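You operate a simulated robot arm through the tools that you are given. There is no shell and no other tool.

You are at the controls of a simulated robot arm. One attempt, no reset.

## Task
Open both gold knobs and set each slider to its gauge's reading.

It is judged by the outcome, as a careful person would: the job done as asked, and still so three seconds after it is handed in. It fails if anything else is knocked over, pushed out of place, dropped, spilled or broken.

## Robot
A 7-joint arm with a two-finger parallel gripper, fixed in place. Base frame: the origin is on the floor under the middle of its stand, x ahead of it, y to its left, z up. Units: mm, degrees, N and s.
It reaches about 1479 mm from its shoulder. Its first joint turns from -166.0 to 166.0 degrees. Payload 4.4 kg.
The tool frame sits at the grasp point between the pads (the TCP): z along the fingers, y along the line on which they close. The tips reach 23 mm beyond it. Largest opening 94 mm; finger width 38, thickness 10; the body of the gripper, 54 by 96 mm, starts 39 mm behind the TCP.
Orientation is that of the tool frame in the base frame, as [roll, pitch, yaw] about the fixed x, y, z axes, in that order (R = Rz(yaw) Ry(pitch) Rx(roll)). With the fingers straight down and closing along the base's y, the tool's x points along the base's -x, its y along +y and its z along -z.

## Interface
- The arm moves only by the tool move_arm. Its arguments are lists of equal length, an entry for each row: "jaw": the gripper command, from -1 (shut) to 1 (fully open), values between in proportion; "travel": the shift along the base's x, y, z in mm, a list of three; "angular": the turn, a rotation vector about the base's x, y, z in degrees, a list of three. In form: {"jaw": [jaw, ...], "travel": [[tx, ty, tz], ...], "angular": [[wx, wy, wz], ...]}. A call has 1 to 20 rows; each row shifts and turns the commanded pose from where the row before left it. Each row takes 0.2 s and may step no farther than 50 mm and 8.6 degrees from the row before; otherwise, or with a gripper value out of range, the whole call is refused. Where a pose cannot be reached the arm comes as near as it can. A force on the tool above 40 N (or 10 N above the force at the start of the call, whichever is more), or a blocked arm, ends the call early, and 0.2 s more pass. Each finger travels about 72 mm/s and halts on what it meets, pressing with about 41 N; the grip force reading is that of the motor and also rises with nothing between the fingers. The clock runs only during rows and for 0.2 s after the last one: add rows that do not move to give the fingers time. The reply holds the time, the measured pose of the TCP, the force on the tool along the base axes, the opening and the grip force, in the units named above and with some noise, with the torque about the TCP (base axes, N m) and any sound that the robot's microphone picked up, and new pictures: "show" is both (left out), scene, wrist or none.
- Cameras (640 x 400 px; columns grow to the right, rows downward): "scene" is fixed at [51.1, 501, 1417.1]; the picture's right is [-0.25, -0.97, 0.00], its down [-0.21, 0.06, -0.98] and it looks along [0.94, -0.25, -0.22] (base axes); focal length 214 px, centre (320, 200). "wrist" rides on the gripper at [86, 16, -75] in the tool frame; the picture's right is [-0.18, 0.98, 0.00], its down [-0.58, -0.11, -0.81] and it looks along [-0.79, -0.15, 0.59] (tool axes); focal length 243 px, centre (320, 200). There is no depth. A picture from a camera that has moved, and an enlarged one, comes with that camera's place and axes in the base frame and with its lens.
- inspect(camera, box): a new picture of the part [left, top, right, bottom] of that camera's present view, enlarged. It takes no simulated time.
- close_job(): hands the job in; it is judged then, once.

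Nothing tells you positions but the pictures and the camera data. Unless the task says otherwise, let go and move clear before handing in.

The tools are called after "Call:" by a JSON object that holds its "api" and its "payload". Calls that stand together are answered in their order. move_arm: Moves the arm, as the interface text tells. Its arguments: {"type":"object","properties":{"jaw":{"type":"array","items":{"type":"number"}},"travel":{"type":"array","items":{"type":"array","items":{"type":"number"}}},"angular":{"type":"array","items":{"type":"array","items":{"type":"number"}}},"show":{"type":"string","enum":["both","scene","wrist","none"]}},"required":["jaw","travel","angular"]} The other tools are called the same way: inspect (camera, box) takes an enlarged picture of a part of a camera's view; close_job () hands the job in.

At the start:

```text
time_s: 0.0
ee_pos: [628.9, 442.3, 1519.9]
ee_rot: [180.0, -0.1, 180.0]
contact_force: [-0.4, -0.4, 0.0]
ft_torque: [-0.01, -0.04, -0.01]
finger_gap: 94.2
gripper_force: 0.0
```

scene: 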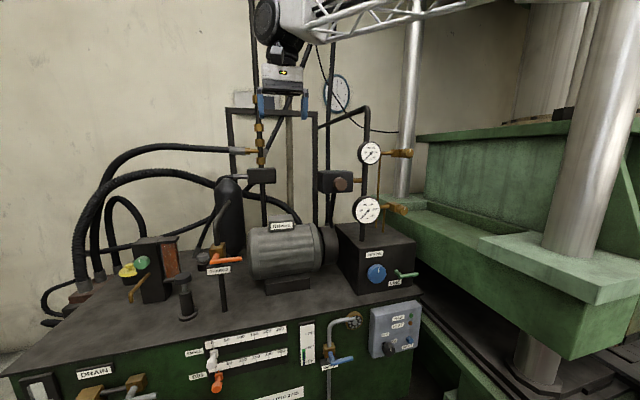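
wrist: 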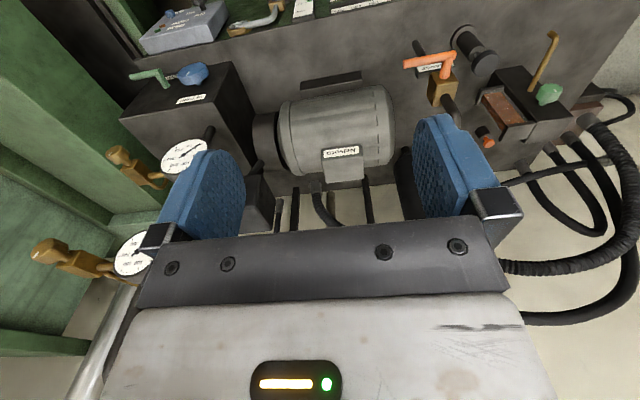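

I see a hydraulic power unit with two gauges that have brass/gold fittings on their right, and two sliders (white and orange knobs) on scales at the front. I'll zoom in on the gauges, the gold knobs and the sliders first.

Call:
{"api": "inspect", "payload": {"camera": "scene", "box": [340, 130, 420, 180]}}

Call:
{"api": "inspect", "payload": {"camera": "scene", "box": [340, 185, 420, 235]}}

Call:
{"api": "inspect", "payload": {"camera": "scene", "box": [170, 310, 314, 400]}}

Call:
{"api": "inspect", "payload": {"camera": "scene", "box": [300, 300, 428, 380]}}

Call:
{"api": "inspect", "payload": {"camera": "wrist", "box": [20, 120, 220, 290]}}

Call:
{"api": "inspect", "payload": {"camera": "scene", "box": [0, 340, 160, 400]}}

```text
8.00 times, centred on (380, 155) of scene
camera zoom: at [51.1, 501.0, 1417.1], right [-0.25, -0.97, 0.0], down [-0.21, 0.06, -0.98], along [0.94, -0.25, -0.22], focal length 1716 px, centre (-160, 560)
```

zoom: 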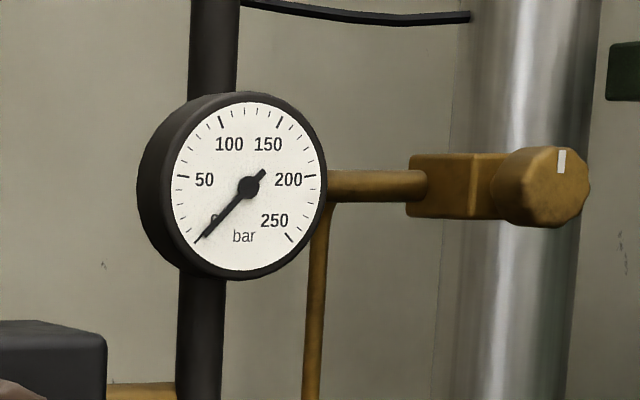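

```text
8.00 times, centred on (380, 210) of scene
camera zoom: at [51.1, 501.0, 1417.1], right [-0.25, -0.97, 0.0], down [-0.21, 0.06, -0.98], along [0.94, -0.25, -0.22], focal length 1716 px, centre (-160, 120)
```

zoom: 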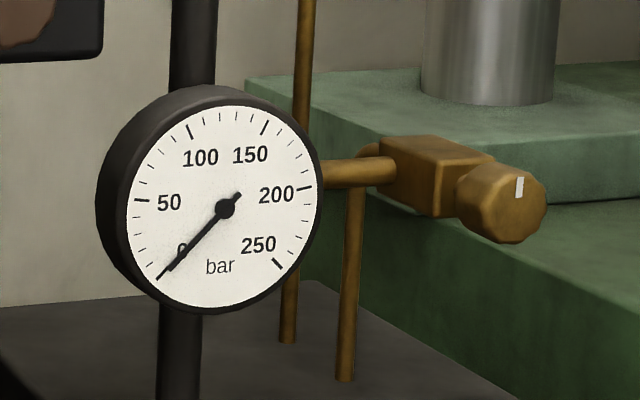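

```text
4.44 times, centred on (242, 355) of scene
camera zoom: at [51.1, 501.0, 1417.1], right [-0.25, -0.97, 0.0], down [-0.21, 0.06, -0.98], along [0.94, -0.25, -0.22], focal length 953 px, centre (667, -489)
```

zoom: 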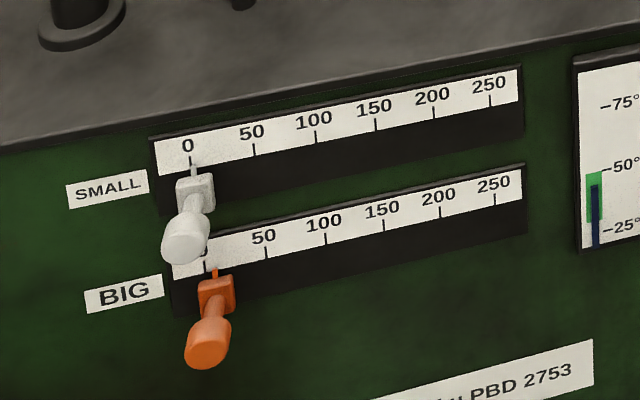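

```text
5.00 times, centred on (364, 340) of scene
camera zoom: at [51.1, 501.0, 1417.1], right [-0.25, -0.97, 0.0], down [-0.21, 0.06, -0.98], along [0.94, -0.25, -0.22], focal length 1072 px, centre (100, -500)
```

zoom: 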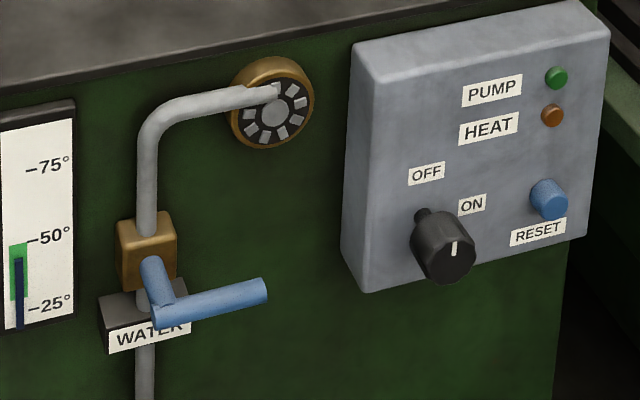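

```text
2.35 times, centred on (120, 205) of wrist
camera zoom: at [541.5, 457.7, 1594.9], right [0.18, 0.98, 0.0], down [0.58, -0.11, 0.81], along [0.79, -0.15, -0.59], focal length 571 px, centre (791, 188)
```

zoom: 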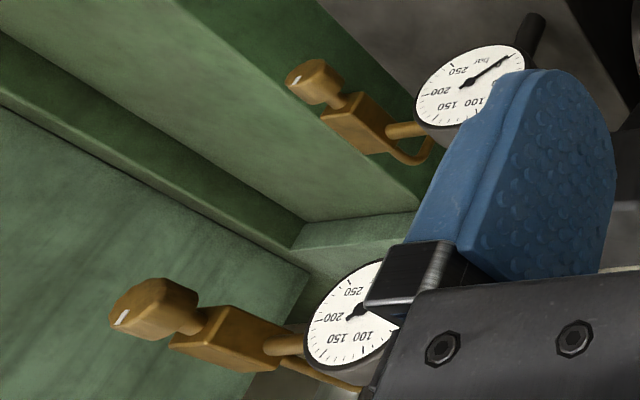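

```text
4.00 times, centred on (80, 370) of scene
camera zoom: at [51.1, 501.0, 1417.1], right [-0.25, -0.97, 0.0], down [-0.21, 0.06, -0.98], along [0.94, -0.25, -0.22], focal length 858 px, centre (1280, -480)
```

zoom: 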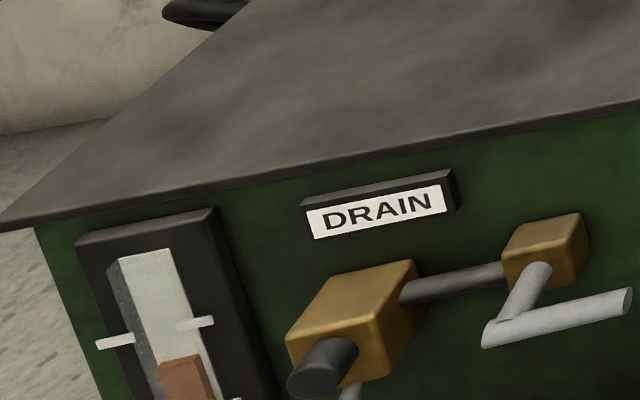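

The gold knobs are the isolator valves to the right of each gauge. From triangulation the upper one is near [849, -92, 1411] and the lower near [854, -97, 1160], both facing -x toward the robot. I'll back off and turn the gripper to point forward (+x) for a closer look.

Call:
{"api": "move_arm", "payload": {"jaw": [1, 1, 1, 1, 1, 1, 1, 1, 1, 1, 1, 1], "travel": [[-14, -25, -8], [-14, -25, -8], [-14, -25, -8], [-14, -25, -8], [-14, -25, -8], [-14, -25, -8], [-14, -25, -8], [-14, -25, -8], [-14, -25, -8], [-14, -25, -8], [-14, -25, -8], [0, 0, 0]], "angular": [[0, -8.18, 0], [0, -8.18, 0], [0, -8.18, 0], [0, -8.18, 0], [0, -8.18, 0], [0, -8.18, 0], [0, -8.18, 0], [0, -8.18, 0], [0, -8.18, 0], [0, -8.18, 0], [0, -8.2, 0], [0, 0, 0]]}}

```text
time_s: 2.6
ee_pos: [473.3, 168.8, 1431.2]
ee_rot: [30.4, 89.8, 30.5]
contact_force: [-0.9, 0.2, 0.6]
ft_torque: [-0.02, -0.02, 0.0]
finger_gap: 93.6
gripper_force: 0.0
camera wrist: at [398.8, 182.4, 1346.1], right [0.0, 0.98, 0.18], down [-0.81, -0.11, 0.58], along [0.59, -0.15, 0.79], focal length 243 px, centre (320, 200)
```

scene: 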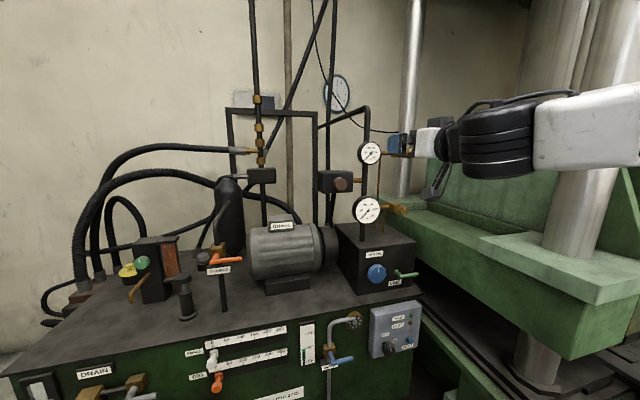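
wrist: 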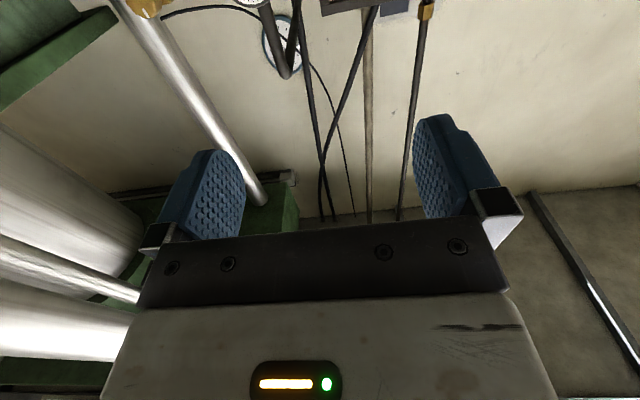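

The arm turned forward cleanly. Next I'll move in front of the upper gold knob, keeping about 160 mm of clearance, to see it up close.

Call:
{"api": "move_arm", "payload": {"jaw": [1, 1, 1, 1, 1, 1, 1, 1, 1], "travel": [[10, -37, -3], [10, -37, -3], [10, -37, -3], [10, -37, -3], [25, -37, -3], [35, -37, -3], [45, -39, -2], [45, 0, 0], [0, 0, 0]], "angular": [[0, 0, 0], [0, 0, 0], [0, 0, 0], [0, 0, 0], [0, 0, 0], [0, 0, 0], [0, 0, 0], [0, 0, 0], [0, 0, 0]]}}

```text
refused: row 6 steps farther than a row can; nothing moved
```

One row stepped slightly too far, so I'm sending the same approach again with smaller steps.

Call:
{"api": "move_arm", "payload": {"jaw": [1, 1, 1, 1, 1, 1, 1, 1, 1], "travel": [[15, -37, -3], [20, -37, -3], [25, -37, -3], [25, -37, -3], [25, -37, -3], [25, -37, -3], [25, -39, -2], [45, 0, 0], [0, 0, 0]], "angular": [[0, 0, 0], [0, 0, 0], [0, 0, 0], [0, 0, 0], [0, 0, 0], [0, 0, 0], [0, 0, 0], [0, 0, 0], [0, 0, 0]]}}

```text
time_s: 4.6
ee_pos: [680.2, -94.2, 1411.4]
ee_rot: [-44.8, 89.9, -44.7]
contact_force: [-0.4, -1.0, -0.5]
ft_torque: [-0.01, 0.02, -0.02]
finger_gap: 94.0
gripper_force: 0.0
camera wrist: at [604.6, -78.6, 1325.0], right [0.0, 0.98, 0.18], down [-0.81, -0.11, 0.58], along [0.59, -0.15, 0.79], focal length 243 px, centre (320, 200)
```

scene: 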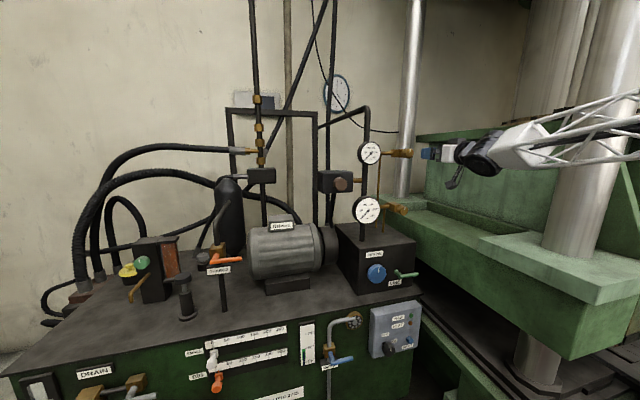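
wrist: 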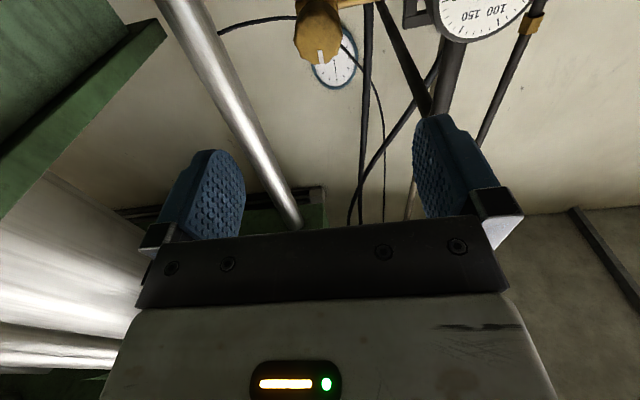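

Call:
{"api": "inspect", "payload": {"camera": "wrist", "box": [260, 0, 390, 80]}}

Call:
{"api": "inspect", "payload": {"camera": "scene", "box": [360, 125, 460, 225]}}

```text
4.92 times, centred on (325, 40) of wrist
camera zoom: at [604.6, -78.6, 1325.0], right [0.0, 0.98, 0.18], down [-0.81, -0.11, 0.58], along [0.59, -0.15, 0.79], focal length 1194 px, centre (295, 988)
```

zoom: 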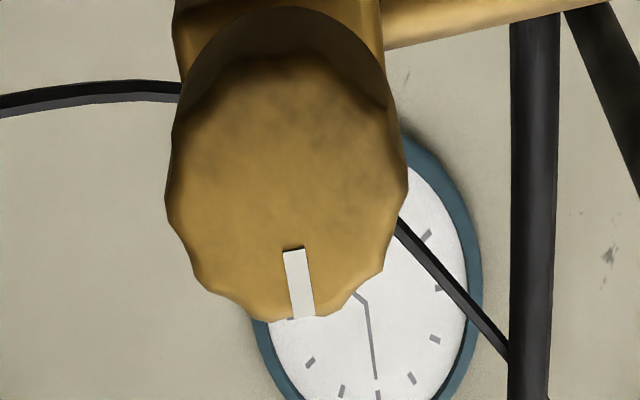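

```text
4.00 times, centred on (410, 175) of scene
camera zoom: at [51.1, 501.0, 1417.1], right [-0.25, -0.97, 0.0], down [-0.21, 0.06, -0.98], along [0.94, -0.25, -0.22], focal length 858 px, centre (-40, 300)
```

zoom: 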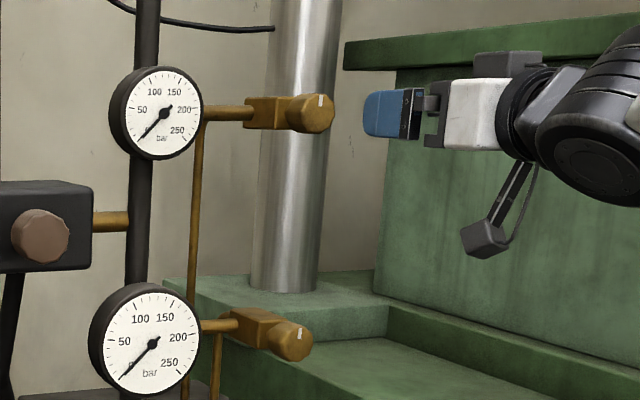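

The knob is fluted, faces -x, and its white mark points straight up; its axis is at about y=-95.5, z=1409. I'll pre-roll the gripper +80° about x in free space so there's room for a counter-clockwise opening turn.

Call:
{"api": "move_arm", "payload": {"jaw": [1, 1, 1, 1, 1, 1, 1, 1, 1, 1, 1], "travel": [[0, 0, 0], [0, 0, 0], [0, 0, 0], [0, 0, 0], [0, 0, 0], [0, 0, 0], [0, 0, 0], [0, 0, 0], [0, 0, 0], [0, 0, 0], [0, 0, 0]], "angular": [[8, 0, 0], [8, 0, 0], [8, 0, 0], [8, 0, 0], [8, 0, 0], [8, 0, 0], [8, 0, 0], [8, 0, 0], [8, 0, 0], [8, 0, 0], [0, 0, 0]]}}

```text
time_s: 7.0
ee_pos: [680.0, -92.9, 1411.7]
ee_rot: [90.0, 9.9, 89.9]
contact_force: [-0.7, -0.1, 0.0]
ft_torque: [0.0, 0.01, 0.01]
finger_gap: 94.3
gripper_force: 0.0
camera wrist: at [604.2, -6.5, 1413.3], right [0.0, -0.01, 1.0], down [-0.81, -0.59, -0.01], along [0.59, -0.81, -0.01], focal length 243 px, centre (320, 200)
```

scene: 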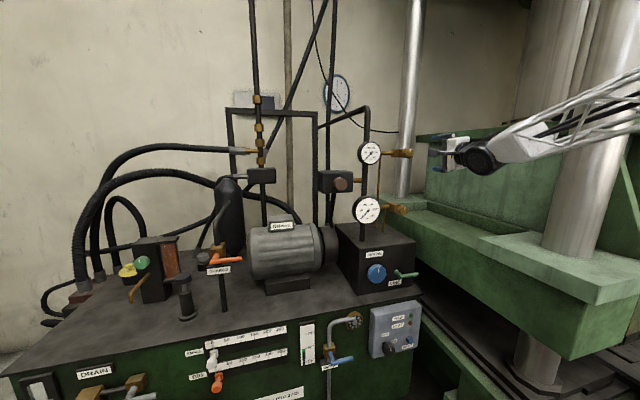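
wrist: 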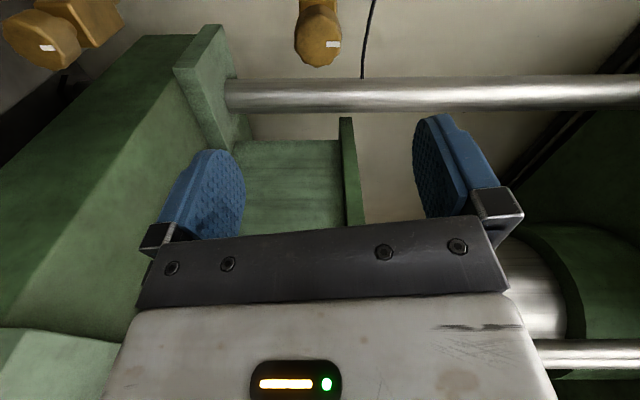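

Now the wrist camera sees both knobs from the +y side. I'll zoom on it to pin down the axis heights.

Call:
{"api": "inspect", "payload": {"camera": "wrist", "box": [270, 0, 370, 70]}}

Call:
{"api": "inspect", "payload": {"camera": "wrist", "box": [0, 0, 240, 150]}}

```text
5.71 times, centred on (320, 35) of wrist
camera zoom: at [604.2, -6.5, 1413.3], right [0.0, -0.01, 1.0], down [-0.81, -0.59, -0.01], along [0.59, -0.81, -0.01], focal length 1386 px, centre (320, 1143)
```

zoom: 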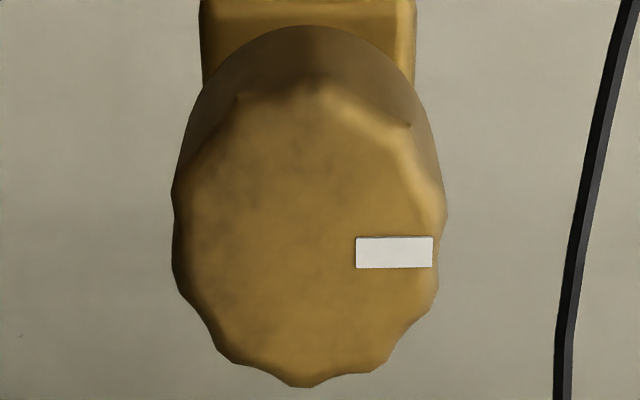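

```text
2.67 times, centred on (120, 75) of wrist
camera zoom: at [604.2, -6.5, 1413.3], right [0.0, -0.01, 1.0], down [-0.81, -0.59, -0.01], along [0.59, -0.81, -0.01], focal length 647 px, centre (853, 533)
```

zoom: 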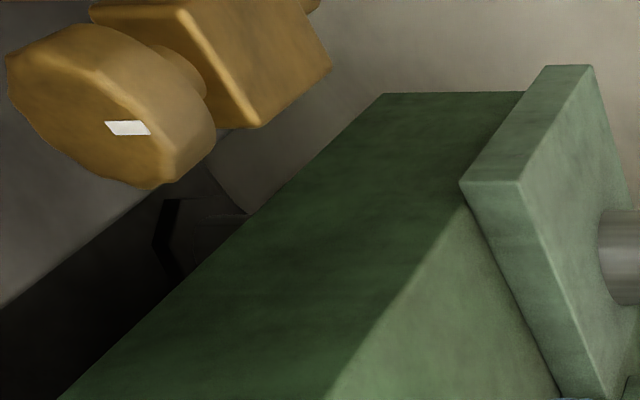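

The upper knob's face centre comes out at about [846, -97, 1410], roughly 42 mm across and 20 mm deep. I'll move onto it and stop before closing.

Call:
{"api": "move_arm", "payload": {"jaw": [1, 1, 1, 1, 1, 1, 1], "travel": [[30, -4, -1.4], [30, 0, 0], [30, 0, 0], [30, 0, 0], [25, 0, 0], [22, 0, 0], [0, 0, 0]], "angular": [[0, 0, 0], [0, 0, 0], [0, 0, 0], [0, 0, 0], [0, 0, 0], [0, 0, 0], [0, 0, 0]]}}

```text
time_s: 8.6
ee_pos: [846.7, -97.2, 1411.0]
ee_rot: [90.0, 10.0, 90.1]
contact_force: [0.8, -1.0, 0.6]
ft_torque: [-0.02, -0.01, -0.01]
finger_gap: 93.7
gripper_force: 0.1
camera wrist: at [771.3, -10.1, 1412.0], right [0.0, -0.01, 1.0], down [-0.81, -0.59, -0.01], along [0.59, -0.81, -0.01], focal length 243 px, centre (320, 200)
```

scene: 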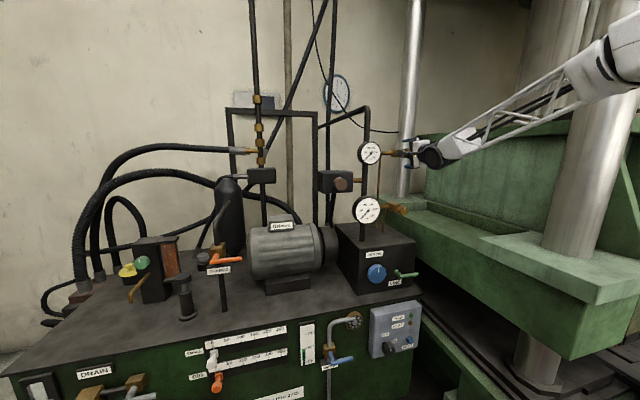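
wrist: 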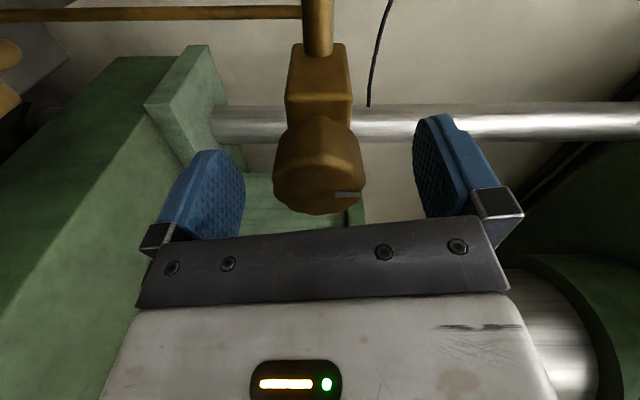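

The knob sits squarely between the fingers, so I'll close on it and check the forces.

Call:
{"api": "move_arm", "payload": {"jaw": [-1, -1, -1, -1, -1], "travel": [[0, 0, 0], [0, 0, 0], [0, 0, 0], [0, 0, 0], [0, 0, 0]], "angular": [[0, 0, 0], [0, 0, 0], [0, 0, 0], [0, 0, 0], [0, 0, 0]]}}

```text
time_s: 9.8
ee_pos: [847.2, -96.9, 1409.6]
ee_rot: [89.9, 10.0, 89.9]
contact_force: [-0.8, -1.6, -5.1]
ft_torque: [-0.04, -0.04, -0.02]
finger_gap: 42.0
gripper_force: 45.4
camera wrist: at [771.1, -10.2, 1411.7], right [0.0, -0.01, 1.0], down [-0.81, -0.59, -0.01], along [0.59, -0.81, -0.01], focal length 243 px, centre (320, 200)
```

scene: 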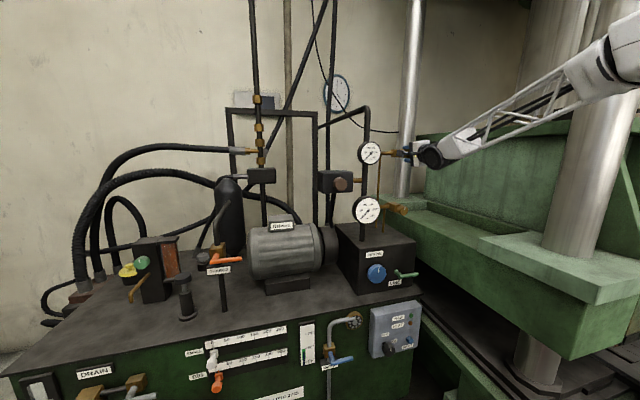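
wrist: 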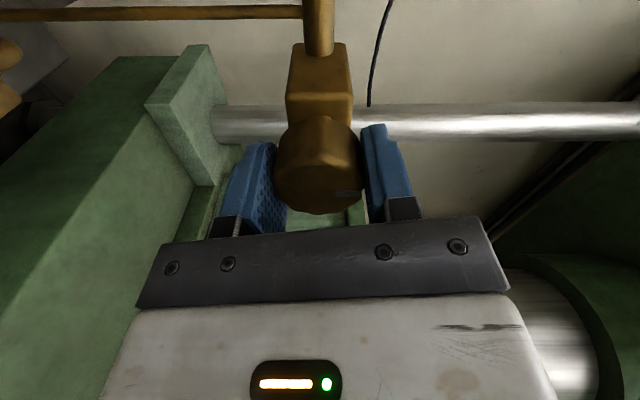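

I have a firm grip at a 42 mm gap with only a small side load. I'll start a gentle counter-clockwise turn (about -x) and watch the torque and the gauge.

Call:
{"api": "move_arm", "payload": {"jaw": [-1, -1, -1, -1, -1], "travel": [[0, 0, -1.2], [0, 0, 0], [0, 0, 0], [0, 0, 0], [0, 0, 0]], "angular": [[-5, 0, 0], [-5, 0, 0], [-5, 0, 0], [-5, 0, 0], [0, 0, 0]]}}

Call:
{"api": "inspect", "payload": {"camera": "scene", "box": [345, 130, 445, 230]}}

```text
time_s: 11.0
ee_pos: [846.7, -97.9, 1409.6]
ee_rot: [89.8, 30.1, 89.9]
contact_force: [4.0, 10.8, 15.3]
ft_torque: [0.06, 0.21, 0.07]
finger_gap: 41.9
gripper_force: 45.3
camera wrist: at [771.1, -15.1, 1381.8], right [0.0, 0.33, 0.94], down [-0.81, -0.56, 0.2], along [0.59, -0.76, 0.27], focal length 243 px, centre (320, 200)
```

scene: 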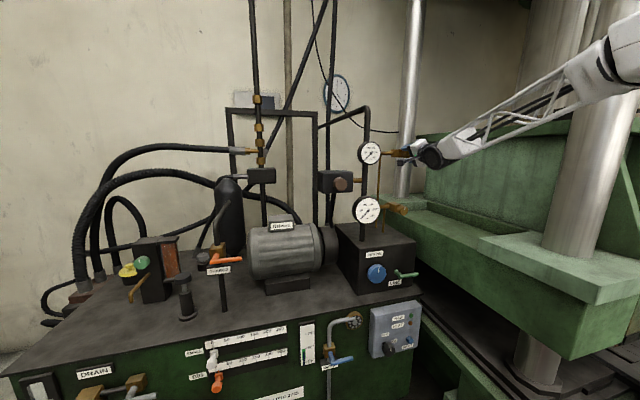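
wrist: 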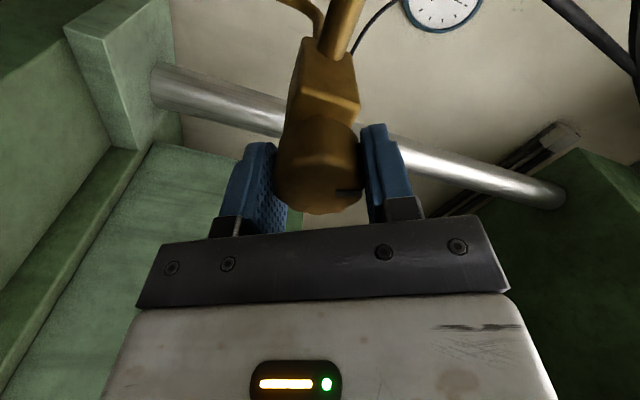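

```text
4.00 times, centred on (395, 180) of scene
camera zoom: at [51.1, 501.0, 1417.1], right [-0.25, -0.97, 0.0], down [-0.21, 0.06, -0.98], along [0.94, -0.25, -0.22], focal length 858 px, centre (20, 280)
```

zoom: 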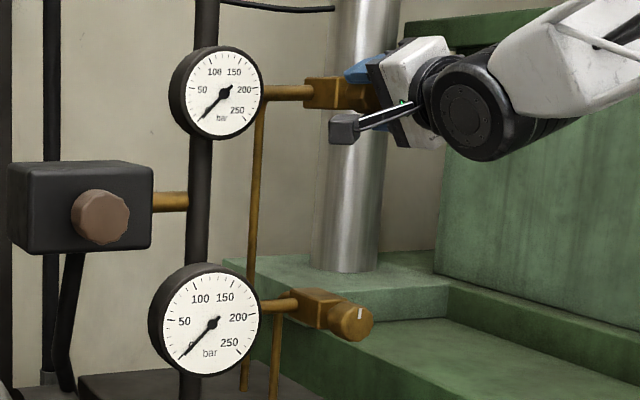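

The knob is turning with the gripper at low torque. I'll take out the small side load and keep turning.

Call:
{"api": "move_arm", "payload": {"jaw": [-1, -1, -1, -1, -1, -1, -1, -1, -1], "travel": [[0, 0.6, 0.9], [0, 0, 0], [0, 0, 0], [0, 0, 0], [0, 0, 0], [0, 0, 0], [0, 0, 0], [0, 0, 0], [0, 0, 0]], "angular": [[0, 0, 0], [-6, 0, 0], [-6, 0, 0], [-6, 0, 0], [-6, 0, 0], [-6, 0, 0], [-6, 0, 0], [-6, 0, 0], [0, 0, 0]]}}

Call:
{"api": "inspect", "payload": {"camera": "scene", "box": [345, 130, 445, 230]}}

```text
time_s: 13.0
ee_pos: [846.7, -95.6, 1411.3]
ee_rot: [89.8, 72.1, 90.0]
contact_force: [-2.6, 32.6, 21.3]
ft_torque: [0.05, -0.72, -0.26]
finger_gap: 41.6
gripper_force: 45.3
camera wrist: at [771.1, -54.8, 1334.2], right [0.0, 0.88, 0.48], down [-0.81, -0.28, 0.52], along [0.59, -0.38, 0.71], focal length 243 px, centre (320, 200)
```

scene: 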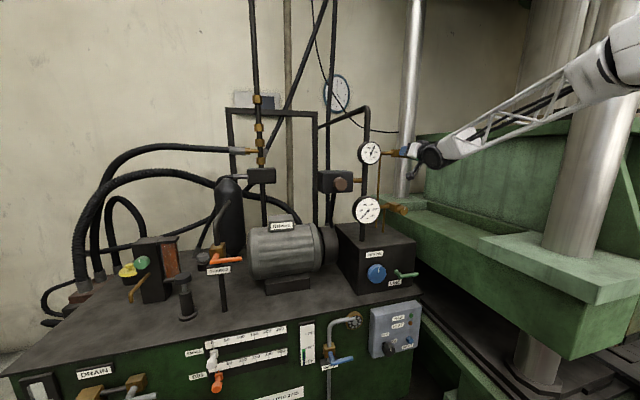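
wrist: 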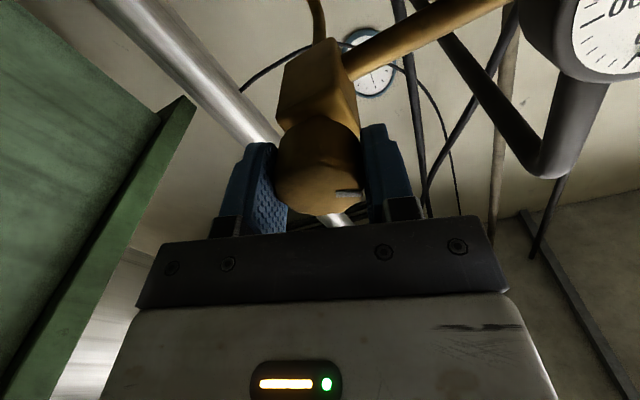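

```text
4.00 times, centred on (395, 180) of scene
camera zoom: at [51.1, 501.0, 1417.1], right [-0.25, -0.97, 0.0], down [-0.21, 0.06, -0.98], along [0.94, -0.25, -0.22], focal length 858 px, centre (20, 280)
```

zoom: 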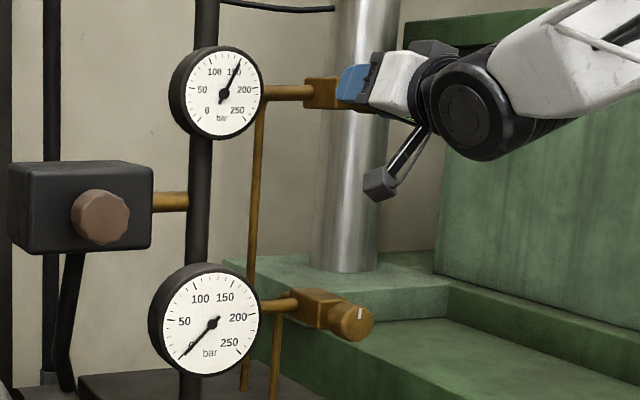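

The upper gauge has come alive at around 150. I'll relieve the side force and keep opening to see whether the reading settles or there's a stop.

Call:
{"api": "move_arm", "payload": {"jaw": [-1, -1, -1], "travel": [[0, 0.8, 0.5], [0, 0.8, 0.5], [0, 0, 0]], "angular": [[0, 0, 0], [0, 0, 0], [0, 0, 0]], "show": "none"}}

Call:
{"api": "inspect", "payload": {"camera": "scene", "box": [350, 134, 400, 174]}}

```text
time_s: 13.8
ee_pos: [847.3, -95.4, 1410.3]
ee_rot: [90.2, 71.9, 90.0]
contact_force: [-7.6, 9.6, 14.1]
ft_torque: [0.01, -0.77, -0.17]
finger_gap: 41.5
gripper_force: 44.8
```

```text
10.00 times, centred on (375, 154) of scene
camera zoom: at [51.1, 501.0, 1417.1], right [-0.25, -0.97, 0.0], down [-0.21, 0.06, -0.98], along [0.94, -0.25, -0.22], focal length 2145 px, centre (-230, 660)
```

zoom: 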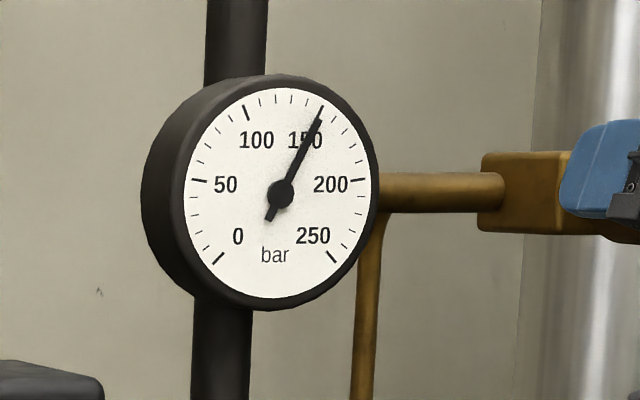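

It currently reads close to 150. I'll keep turning to see whether the reading changes any further.

Call:
{"api": "move_arm", "payload": {"jaw": [-1, -1, -1, -1, -1, -1], "travel": [[0, 0.4, 0.8], [0, 0, 0], [0, 0, 0], [0, 0, 0], [0, 0, 0], [0, 0, 0]], "angular": [[0, 0, 0], [-5, 0, 0], [-5, 0, 0], [-5, 0, 0], [-5, 0, 0], [0, 0, 0]], "show": "none"}}

Call:
{"api": "inspect", "payload": {"camera": "scene", "box": [350, 134, 400, 174]}}

```text
time_s: 15.2
ee_pos: [847.4, -95.3, 1410.8]
ee_rot: [-92.1, 88.0, -92.0]
contact_force: [-30.3, -12.4, -6.7]
ft_torque: [-0.02, 0.41, -0.08]
finger_gap: 41.8
gripper_force: 45.2
```

```text
10.00 times, centred on (375, 154) of scene
camera zoom: at [51.1, 501.0, 1417.1], right [-0.25, -0.97, 0.0], down [-0.21, 0.06, -0.98], along [0.94, -0.25, -0.22], focal length 2145 px, centre (-230, 660)
```

zoom: 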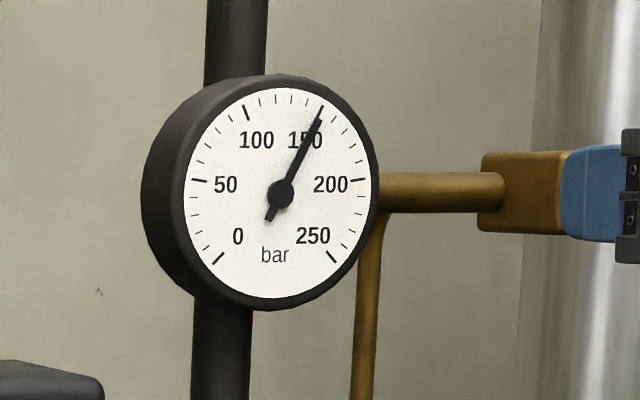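

The reading holds steady near 150 after about 80° of turn. There's a push-back along x, so I'll let go, back off slightly and check the knob's mark.

Call:
{"api": "move_arm", "payload": {"jaw": [0.3, 0.3, 0.3, 0.3, 0.3], "travel": [[0, 0, 0], [0, 0, 0], [-20, 0, 0], [-40, 0, 0], [0, 0, 0]], "angular": [[0, 0, 0], [0, 0, 0], [0, 0, 0], [0, 0, 0], [0, 0, 0]]}}

Call:
{"api": "inspect", "payload": {"camera": "scene", "box": [350, 130, 430, 180]}}

Call:
{"api": "inspect", "payload": {"camera": "wrist", "box": [220, 40, 420, 190]}}

```text
time_s: 16.4
ee_pos: [786.2, -94.9, 1411.6]
ee_rot: [-90.0, 88.0, -90.0]
contact_force: [-0.9, -0.2, -0.2]
ft_torque: [-0.03, -0.02, -0.03]
finger_gap: 61.0
gripper_force: 0.1
camera wrist: at [710.9, -82.5, 1324.8], right [0.0, 0.99, 0.15], down [-0.81, -0.09, 0.58], along [0.59, -0.12, 0.8], focal length 243 px, centre (320, 200)
```

scene: 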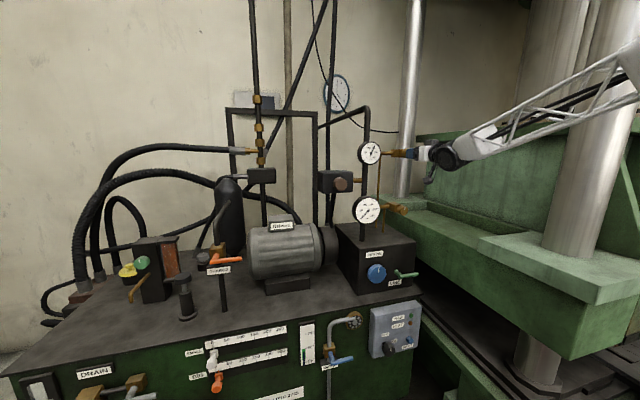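
wrist: 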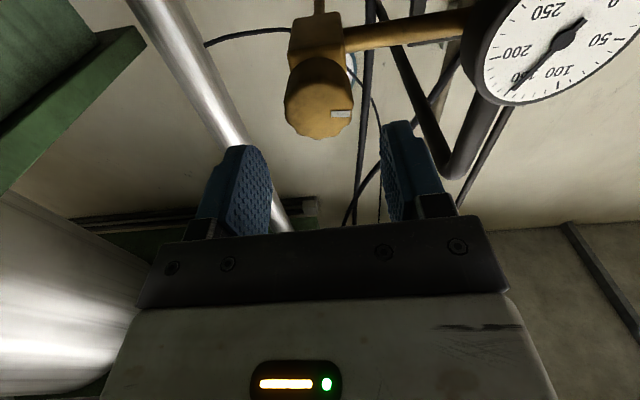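

```text
8.00 times, centred on (390, 155) of scene
camera zoom: at [51.1, 501.0, 1417.1], right [-0.25, -0.97, 0.0], down [-0.21, 0.06, -0.98], along [0.94, -0.25, -0.22], focal length 1716 px, centre (-240, 560)
```

zoom: 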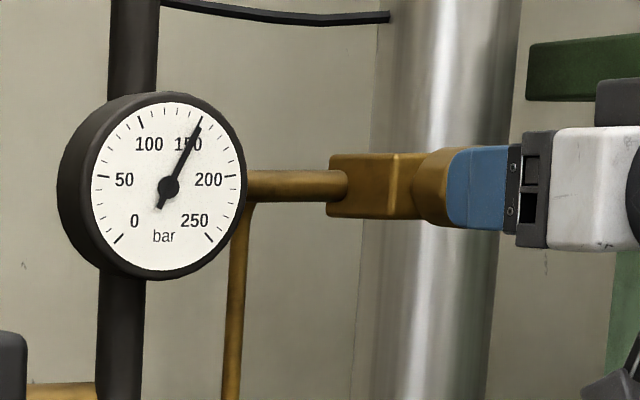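

```text
2.67 times, centred on (320, 115) of wrist
camera zoom: at [710.9, -82.5, 1324.8], right [0.0, 0.99, 0.15], down [-0.81, -0.09, 0.58], along [0.59, -0.12, 0.8], focal length 647 px, centre (320, 427)
```

zoom: 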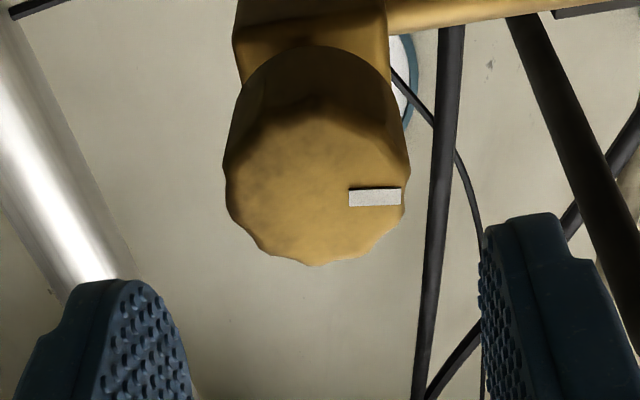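

The knob has turned about 85° counter-clockwise, with its mark now at 9 o'clock and the gauge steady at 150. I'll regrip a little shallower and try turning further to find a stop and be sure it's fully open.

Call:
{"api": "move_arm", "payload": {"jaw": [0.6, 0.6, 0.6, -1, -1, -1, -1], "travel": [[28, -0.4, -1.2], [28, 0, 0], [0, 0, 0], [0, 0, 0], [0, 0, 0], [0, 0, 0], [0, 0, 0]], "angular": [[0, 0, 0], [0, 0, 0], [0, 0, 0], [0, 0, 0], [0, 0, 0], [0, 0, 0], [0, 0, 0]], "show": "wrist"}}

```text
time_s: 18.0
ee_pos: [843.5, -95.6, 1409.1]
ee_rot: [-90.3, 88.1, -90.3]
contact_force: [9.8, -3.0, 1.3]
ft_torque: [-0.01, 0.37, -0.07]
finger_gap: 41.6
gripper_force: 45.3
camera wrist: at [767.8, -83.1, 1323.8], right [0.0, 0.99, 0.15], down [-0.81, -0.09, 0.58], along [0.59, -0.12, 0.8], focal length 243 px, centre (320, 200)
```

wrist: 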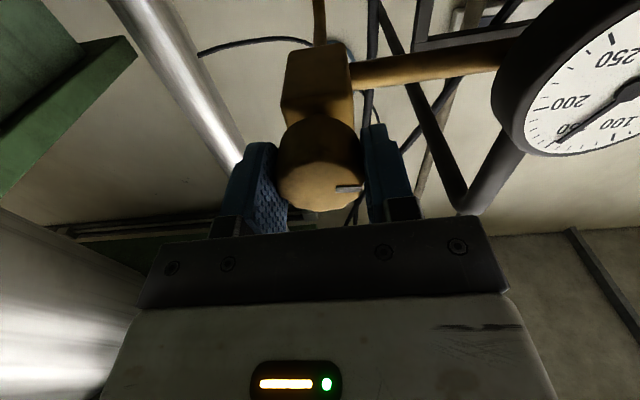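

Call:
{"api": "move_arm", "payload": {"jaw": [-1, -1, -1, -1, -1, -1], "travel": [[0, 0, 0], [0, 0, 0], [0, 0, 0], [0, 0, 0], [0, 0, 0], [0, 0, 0]], "angular": [[-5, 0, 0], [-5, 0, 0], [-5, 0, 0], [-5, 0, 0], [-5, 0, 0], [0, 0, 0]], "show": "wrist"}}

Call:
{"api": "inspect", "payload": {"camera": "scene", "box": [350, 134, 400, 174]}}

```text
time_s: 19.4
ee_pos: [843.4, -94.8, 1410.6]
ee_rot: [-89.9, 62.9, -89.9]
contact_force: [-6.2, 15.2, 0.5]
ft_torque: [0.94, -0.27, 0.2]
finger_gap: 41.8
gripper_force: 45.2
camera wrist: at [767.3, -120.6, 1327.4], right [0.0, 0.96, -0.28], down [-0.81, 0.17, 0.57], along [0.59, 0.23, 0.77], focal length 243 px, centre (320, 200)
```

wrist: 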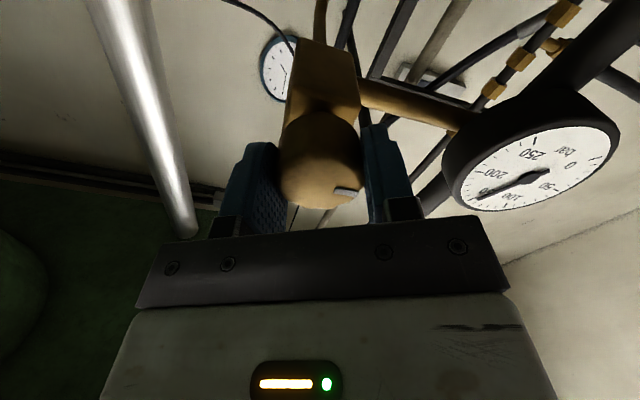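

```text
10.00 times, centred on (375, 154) of scene
camera zoom: at [51.1, 501.0, 1417.1], right [-0.25, -0.97, 0.0], down [-0.21, 0.06, -0.98], along [0.94, -0.25, -0.22], focal length 2145 px, centre (-230, 660)
```

zoom: 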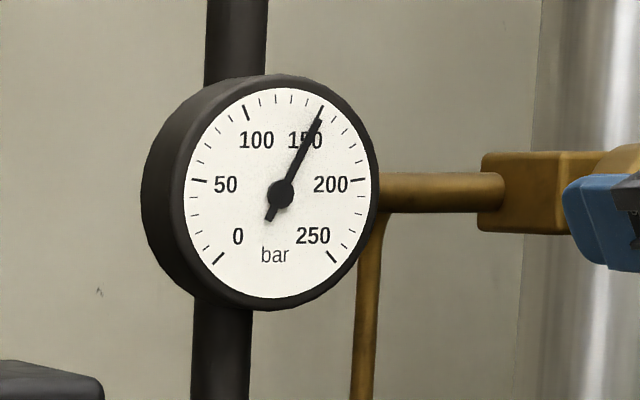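

Torque rose to 0.94 N·m and the knob began slipping in the pads, so the stop is at about 90° and the upper knob is fully open. I'll release, back off and roll the gripper for the lower knob.

Call:
{"api": "move_arm", "payload": {"jaw": [0.6, 0.6, 0.6, 0.6, 0.6, 0.6, 1, 1], "travel": [[0, 0, 0], [0, 0, 0], [0, 0, 0], [-20, 0, 0], [-45, 0, 0], [-45, 0, 0], [-45, 0, 0], [0, 0, 0]], "angular": [[0, 0, 0], [0, 0, 0], [0, 0, 0], [0, 0, 0], [0, 0, 0], [0, 0, 0], [0, 0, 0], [0, 0, 0]]}}

Call:
{"api": "inspect", "payload": {"camera": "wrist", "box": [260, 0, 420, 120]}}

Call:
{"api": "inspect", "payload": {"camera": "scene", "box": [350, 134, 430, 184]}}

```text
time_s: 21.2
ee_pos: [688.3, -94.8, 1411.0]
ee_rot: [-90.0, 62.9, -89.9]
contact_force: [0.1, -0.1, 0.0]
ft_torque: [-0.02, 0.01, 0.01]
finger_gap: 94.1
gripper_force: 0.1
camera wrist: at [612.9, -120.6, 1328.0], right [0.0, 0.96, -0.28], down [-0.81, 0.17, 0.57], along [0.59, 0.23, 0.77], focal length 243 px, centre (320, 200)
```

scene: 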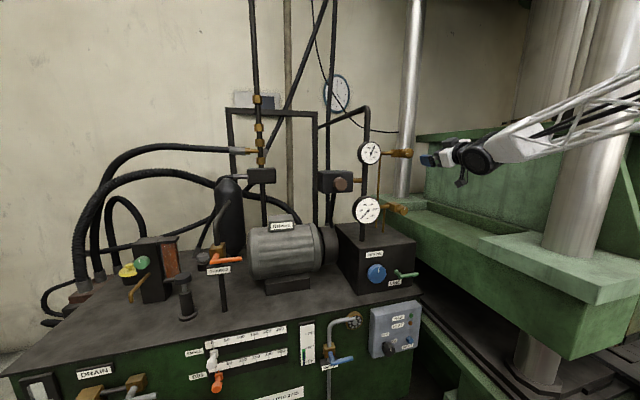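
wrist: 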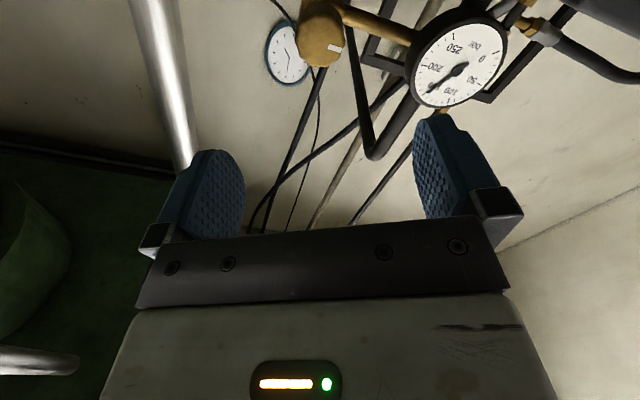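

```text
3.33 times, centred on (340, 60) of wrist
camera zoom: at [612.9, -120.6, 1328.0], right [0.0, 0.96, -0.28], down [-0.81, 0.17, 0.57], along [0.59, 0.23, 0.77], focal length 809 px, centre (253, 667)
```

zoom: 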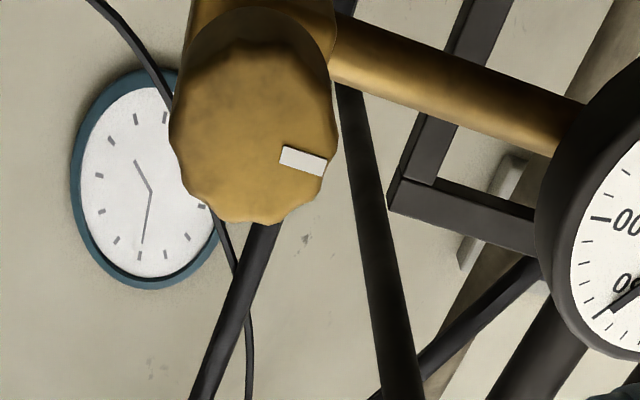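

```text
8.00 times, centred on (390, 159) of scene
camera zoom: at [51.1, 501.0, 1417.1], right [-0.25, -0.97, 0.0], down [-0.21, 0.06, -0.98], along [0.94, -0.25, -0.22], focal length 1716 px, centre (-240, 528)
```

zoom: 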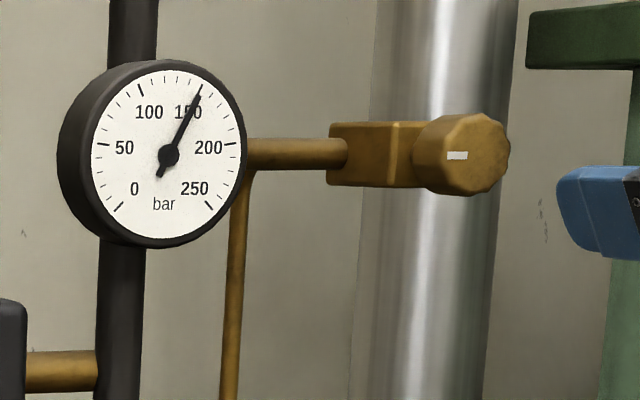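

The upper knob's mark is now horizontal, so it's open, and its gauge reads about 150. Next I'll check the surroundings of the lower knob before approaching.

Call:
{"api": "inspect", "payload": {"camera": "scene", "box": [330, 185, 458, 265]}}

Call:
{"api": "inspect", "payload": {"camera": "scene", "box": [320, 210, 448, 300]}}

```text
5.00 times, centred on (394, 225) of scene
camera zoom: at [51.1, 501.0, 1417.1], right [-0.25, -0.97, 0.0], down [-0.21, 0.06, -0.98], along [0.94, -0.25, -0.22], focal length 1072 px, centre (-50, 75)
```

zoom: 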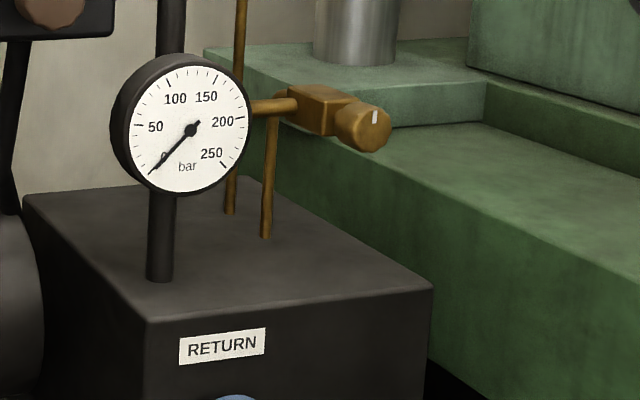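

```text
4.44 times, centred on (384, 255) of scene
camera zoom: at [51.1, 501.0, 1417.1], right [-0.25, -0.97, 0.0], down [-0.21, 0.06, -0.98], along [0.94, -0.25, -0.22], focal length 953 px, centre (36, -44)
```

zoom: 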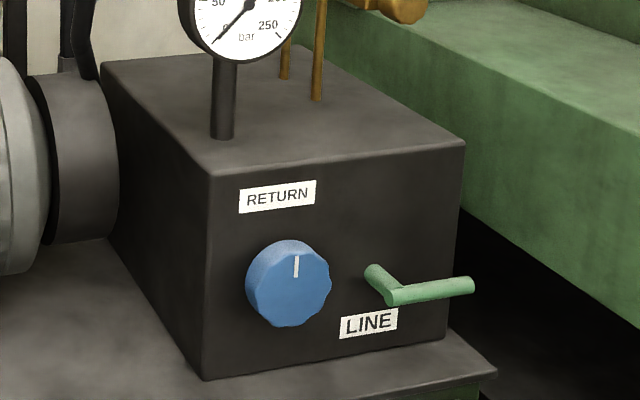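

Below the lower knob is the black box top at about z=1056, so the camera stalk must not hang down there. I'll roll the gripper to about +143° so it starts above and ends at the side during the turn.

Call:
{"api": "move_arm", "payload": {"jaw": [1, 1, 1, 1, 1, 1, 1, 1, 1, 1, 1, 1, 1, 1, 1, 1, 1, 1, 1, 1], "travel": [[-5, 0, 0], [-5, 0, 0], [0, 0, 0], [0, 0, 0], [0, 0, 0], [0, 0, 0], [0, 0, 0], [0, 0, 0], [0, 0, 0], [0, 0, 0], [0, 0, 0], [0, 0, 0], [0, 0, 0], [0, 0, 0], [0, 0, 0], [0, 0, 0], [0, 0, 0], [0, 0, 0], [0, 0, 0], [0, 0, 0]], "angular": [[8.5, 0, 0], [8.5, 0, 0], [8.5, 0, 0], [8.5, 0, 0], [8.5, 0, 0], [8.5, 0, 0], [8.5, 0, 0], [8.5, 0, 0], [8.5, 0, 0], [8.5, 0, 0], [8.5, 0, 0], [8.5, 0, 0], [8.5, 0, 0], [8.5, 0, 0], [8.5, 0, 0], [8.5, 0, 0], [8.5, 0, 0], [8.5, 0, 0], [8.5, 0, 0], [8.5, 0, 0]]}}

```text
time_s: 25.4
ee_pos: [678.1, -95.1, 1410.4]
ee_rot: [90.0, -53.1, 90.0]
contact_force: [0.0, -0.3, 0.6]
ft_torque: [0.01, 0.01, -0.01]
finger_gap: 93.9
gripper_force: 0.0
camera wrist: at [602.2, -57.4, 1490.2], right [0.0, -0.9, 0.44], down [-0.81, -0.26, -0.53], along [0.59, -0.36, -0.72], focal length 243 px, centre (320, 200)
```

scene: 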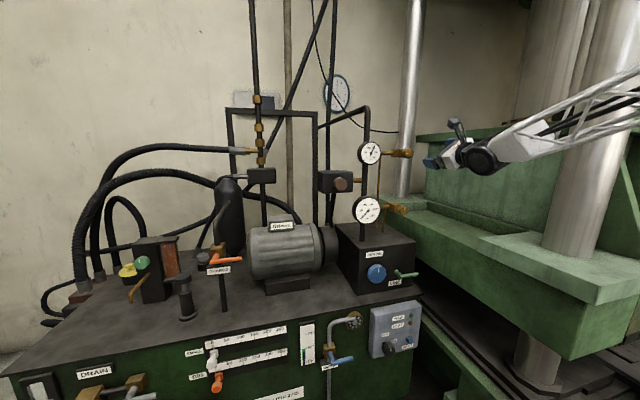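
wrist: 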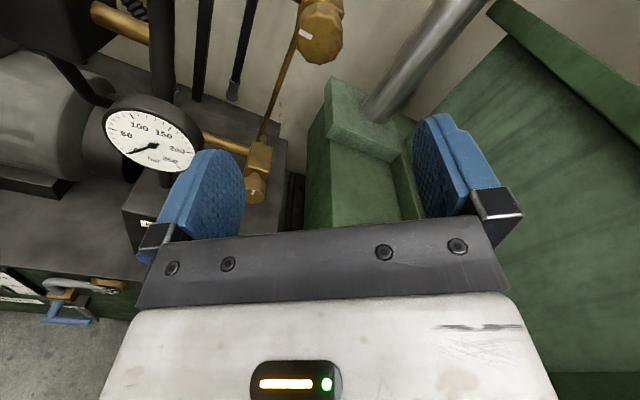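

Good, that roll is reachable. Now I'll descend in front of the lower knob with clearance.

Call:
{"api": "move_arm", "payload": {"jaw": [1, 1, 1, 1, 1, 1, 1, 1], "travel": [[-3, 0, -35], [-3, 0, -36], [-3, 0, -36], [-3, 0, -36], [-3, 0, -36], [-3, 0, -36], [0, 0, -35], [0, 0, 0]], "angular": [[0, 0, 0], [0, 0, 0], [0, 0, 0], [0, 0, 0], [0, 0, 0], [0, 0, 0], [0, 0, 0], [0, 0, 0]]}}

Call:
{"api": "inspect", "payload": {"camera": "wrist", "box": [240, 0, 400, 100]}}

```text
time_s: 27.2
ee_pos: [659.0, -94.3, 1161.1]
ee_rot: [90.0, -53.0, 89.9]
contact_force: [0.8, 0.5, 0.8]
ft_torque: [0.0, -0.02, 0.03]
finger_gap: 94.0
gripper_force: 0.0
camera wrist: at [584.6, -56.5, 1240.1], right [0.0, -0.9, 0.44], down [-0.81, -0.26, -0.53], along [0.59, -0.36, -0.72], focal length 243 px, centre (320, 200)
```

scene: 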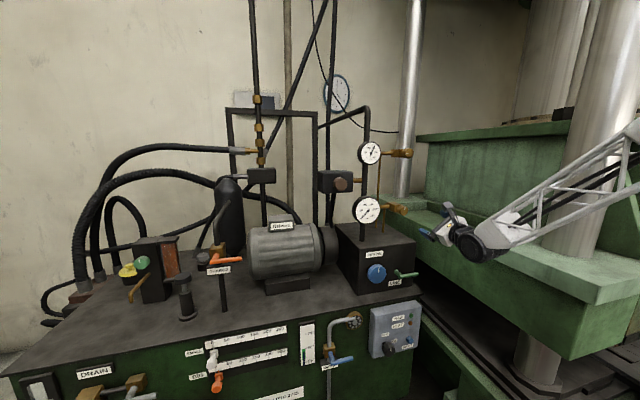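
wrist: 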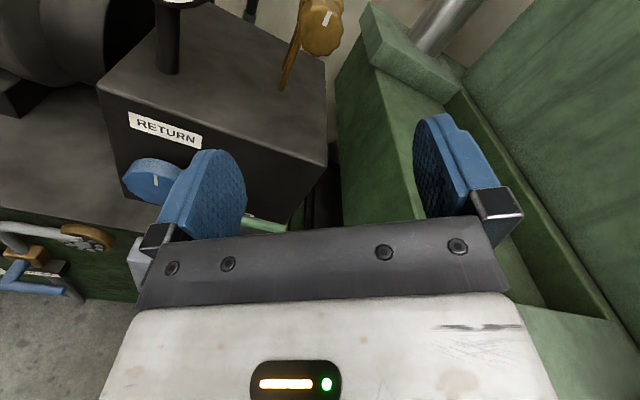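

```text
4.00 times, centred on (320, 50) of wrist
camera zoom: at [584.6, -56.5, 1240.1], right [0.0, -0.9, 0.44], down [-0.81, -0.26, -0.53], along [0.59, -0.36, -0.72], focal length 970 px, centre (320, 800)
```

zoom: 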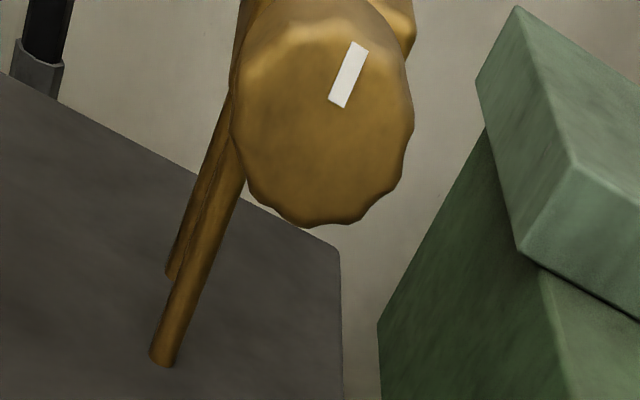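

The lower knob's face centre works out to about [845, -97, 1160.5]. I'll advance onto it with the gripper open.

Call:
{"api": "move_arm", "payload": {"jaw": [1, 1, 1, 1, 1, 1, 1], "travel": [[35, -2.7, -0.6], [35, 0, 0], [35, 0, 0], [35, 0, 0], [25, 0, 0], [19, 0, 0], [0, 0, 0]], "angular": [[0, 0, 0], [0, 0, 0], [0, 0, 0], [0, 0, 0], [0, 0, 0], [0, 0, 0], [0, 0, 0]]}}

```text
time_s: 28.8
ee_pos: [844.4, -96.9, 1160.6]
ee_rot: [90.0, -53.0, 89.9]
contact_force: [-0.1, 0.3, 0.5]
ft_torque: [0.0, -0.02, -0.02]
finger_gap: 94.0
gripper_force: 0.1
camera wrist: at [768.8, -59.0, 1239.9], right [0.0, -0.9, 0.44], down [-0.81, -0.26, -0.53], along [0.59, -0.36, -0.72], focal length 243 px, centre (320, 200)
```

scene: 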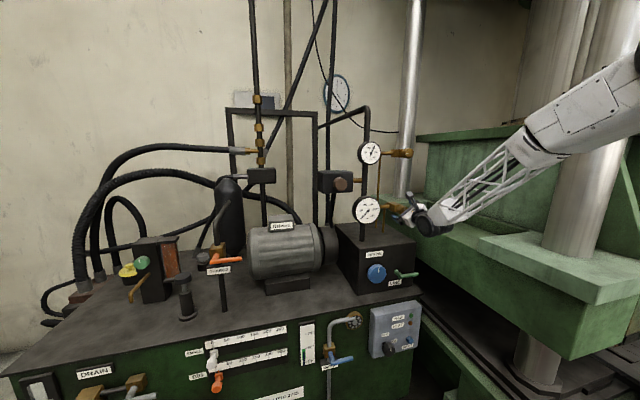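
wrist: 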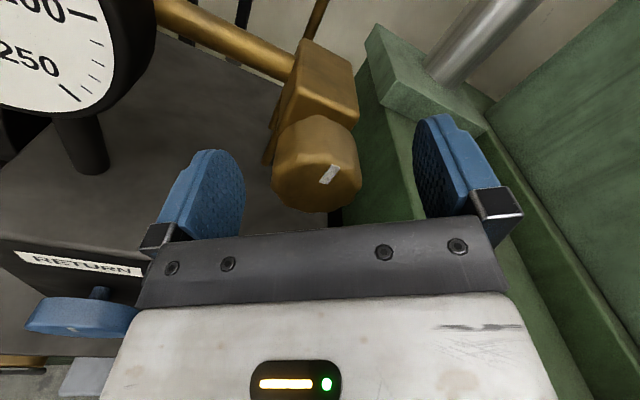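

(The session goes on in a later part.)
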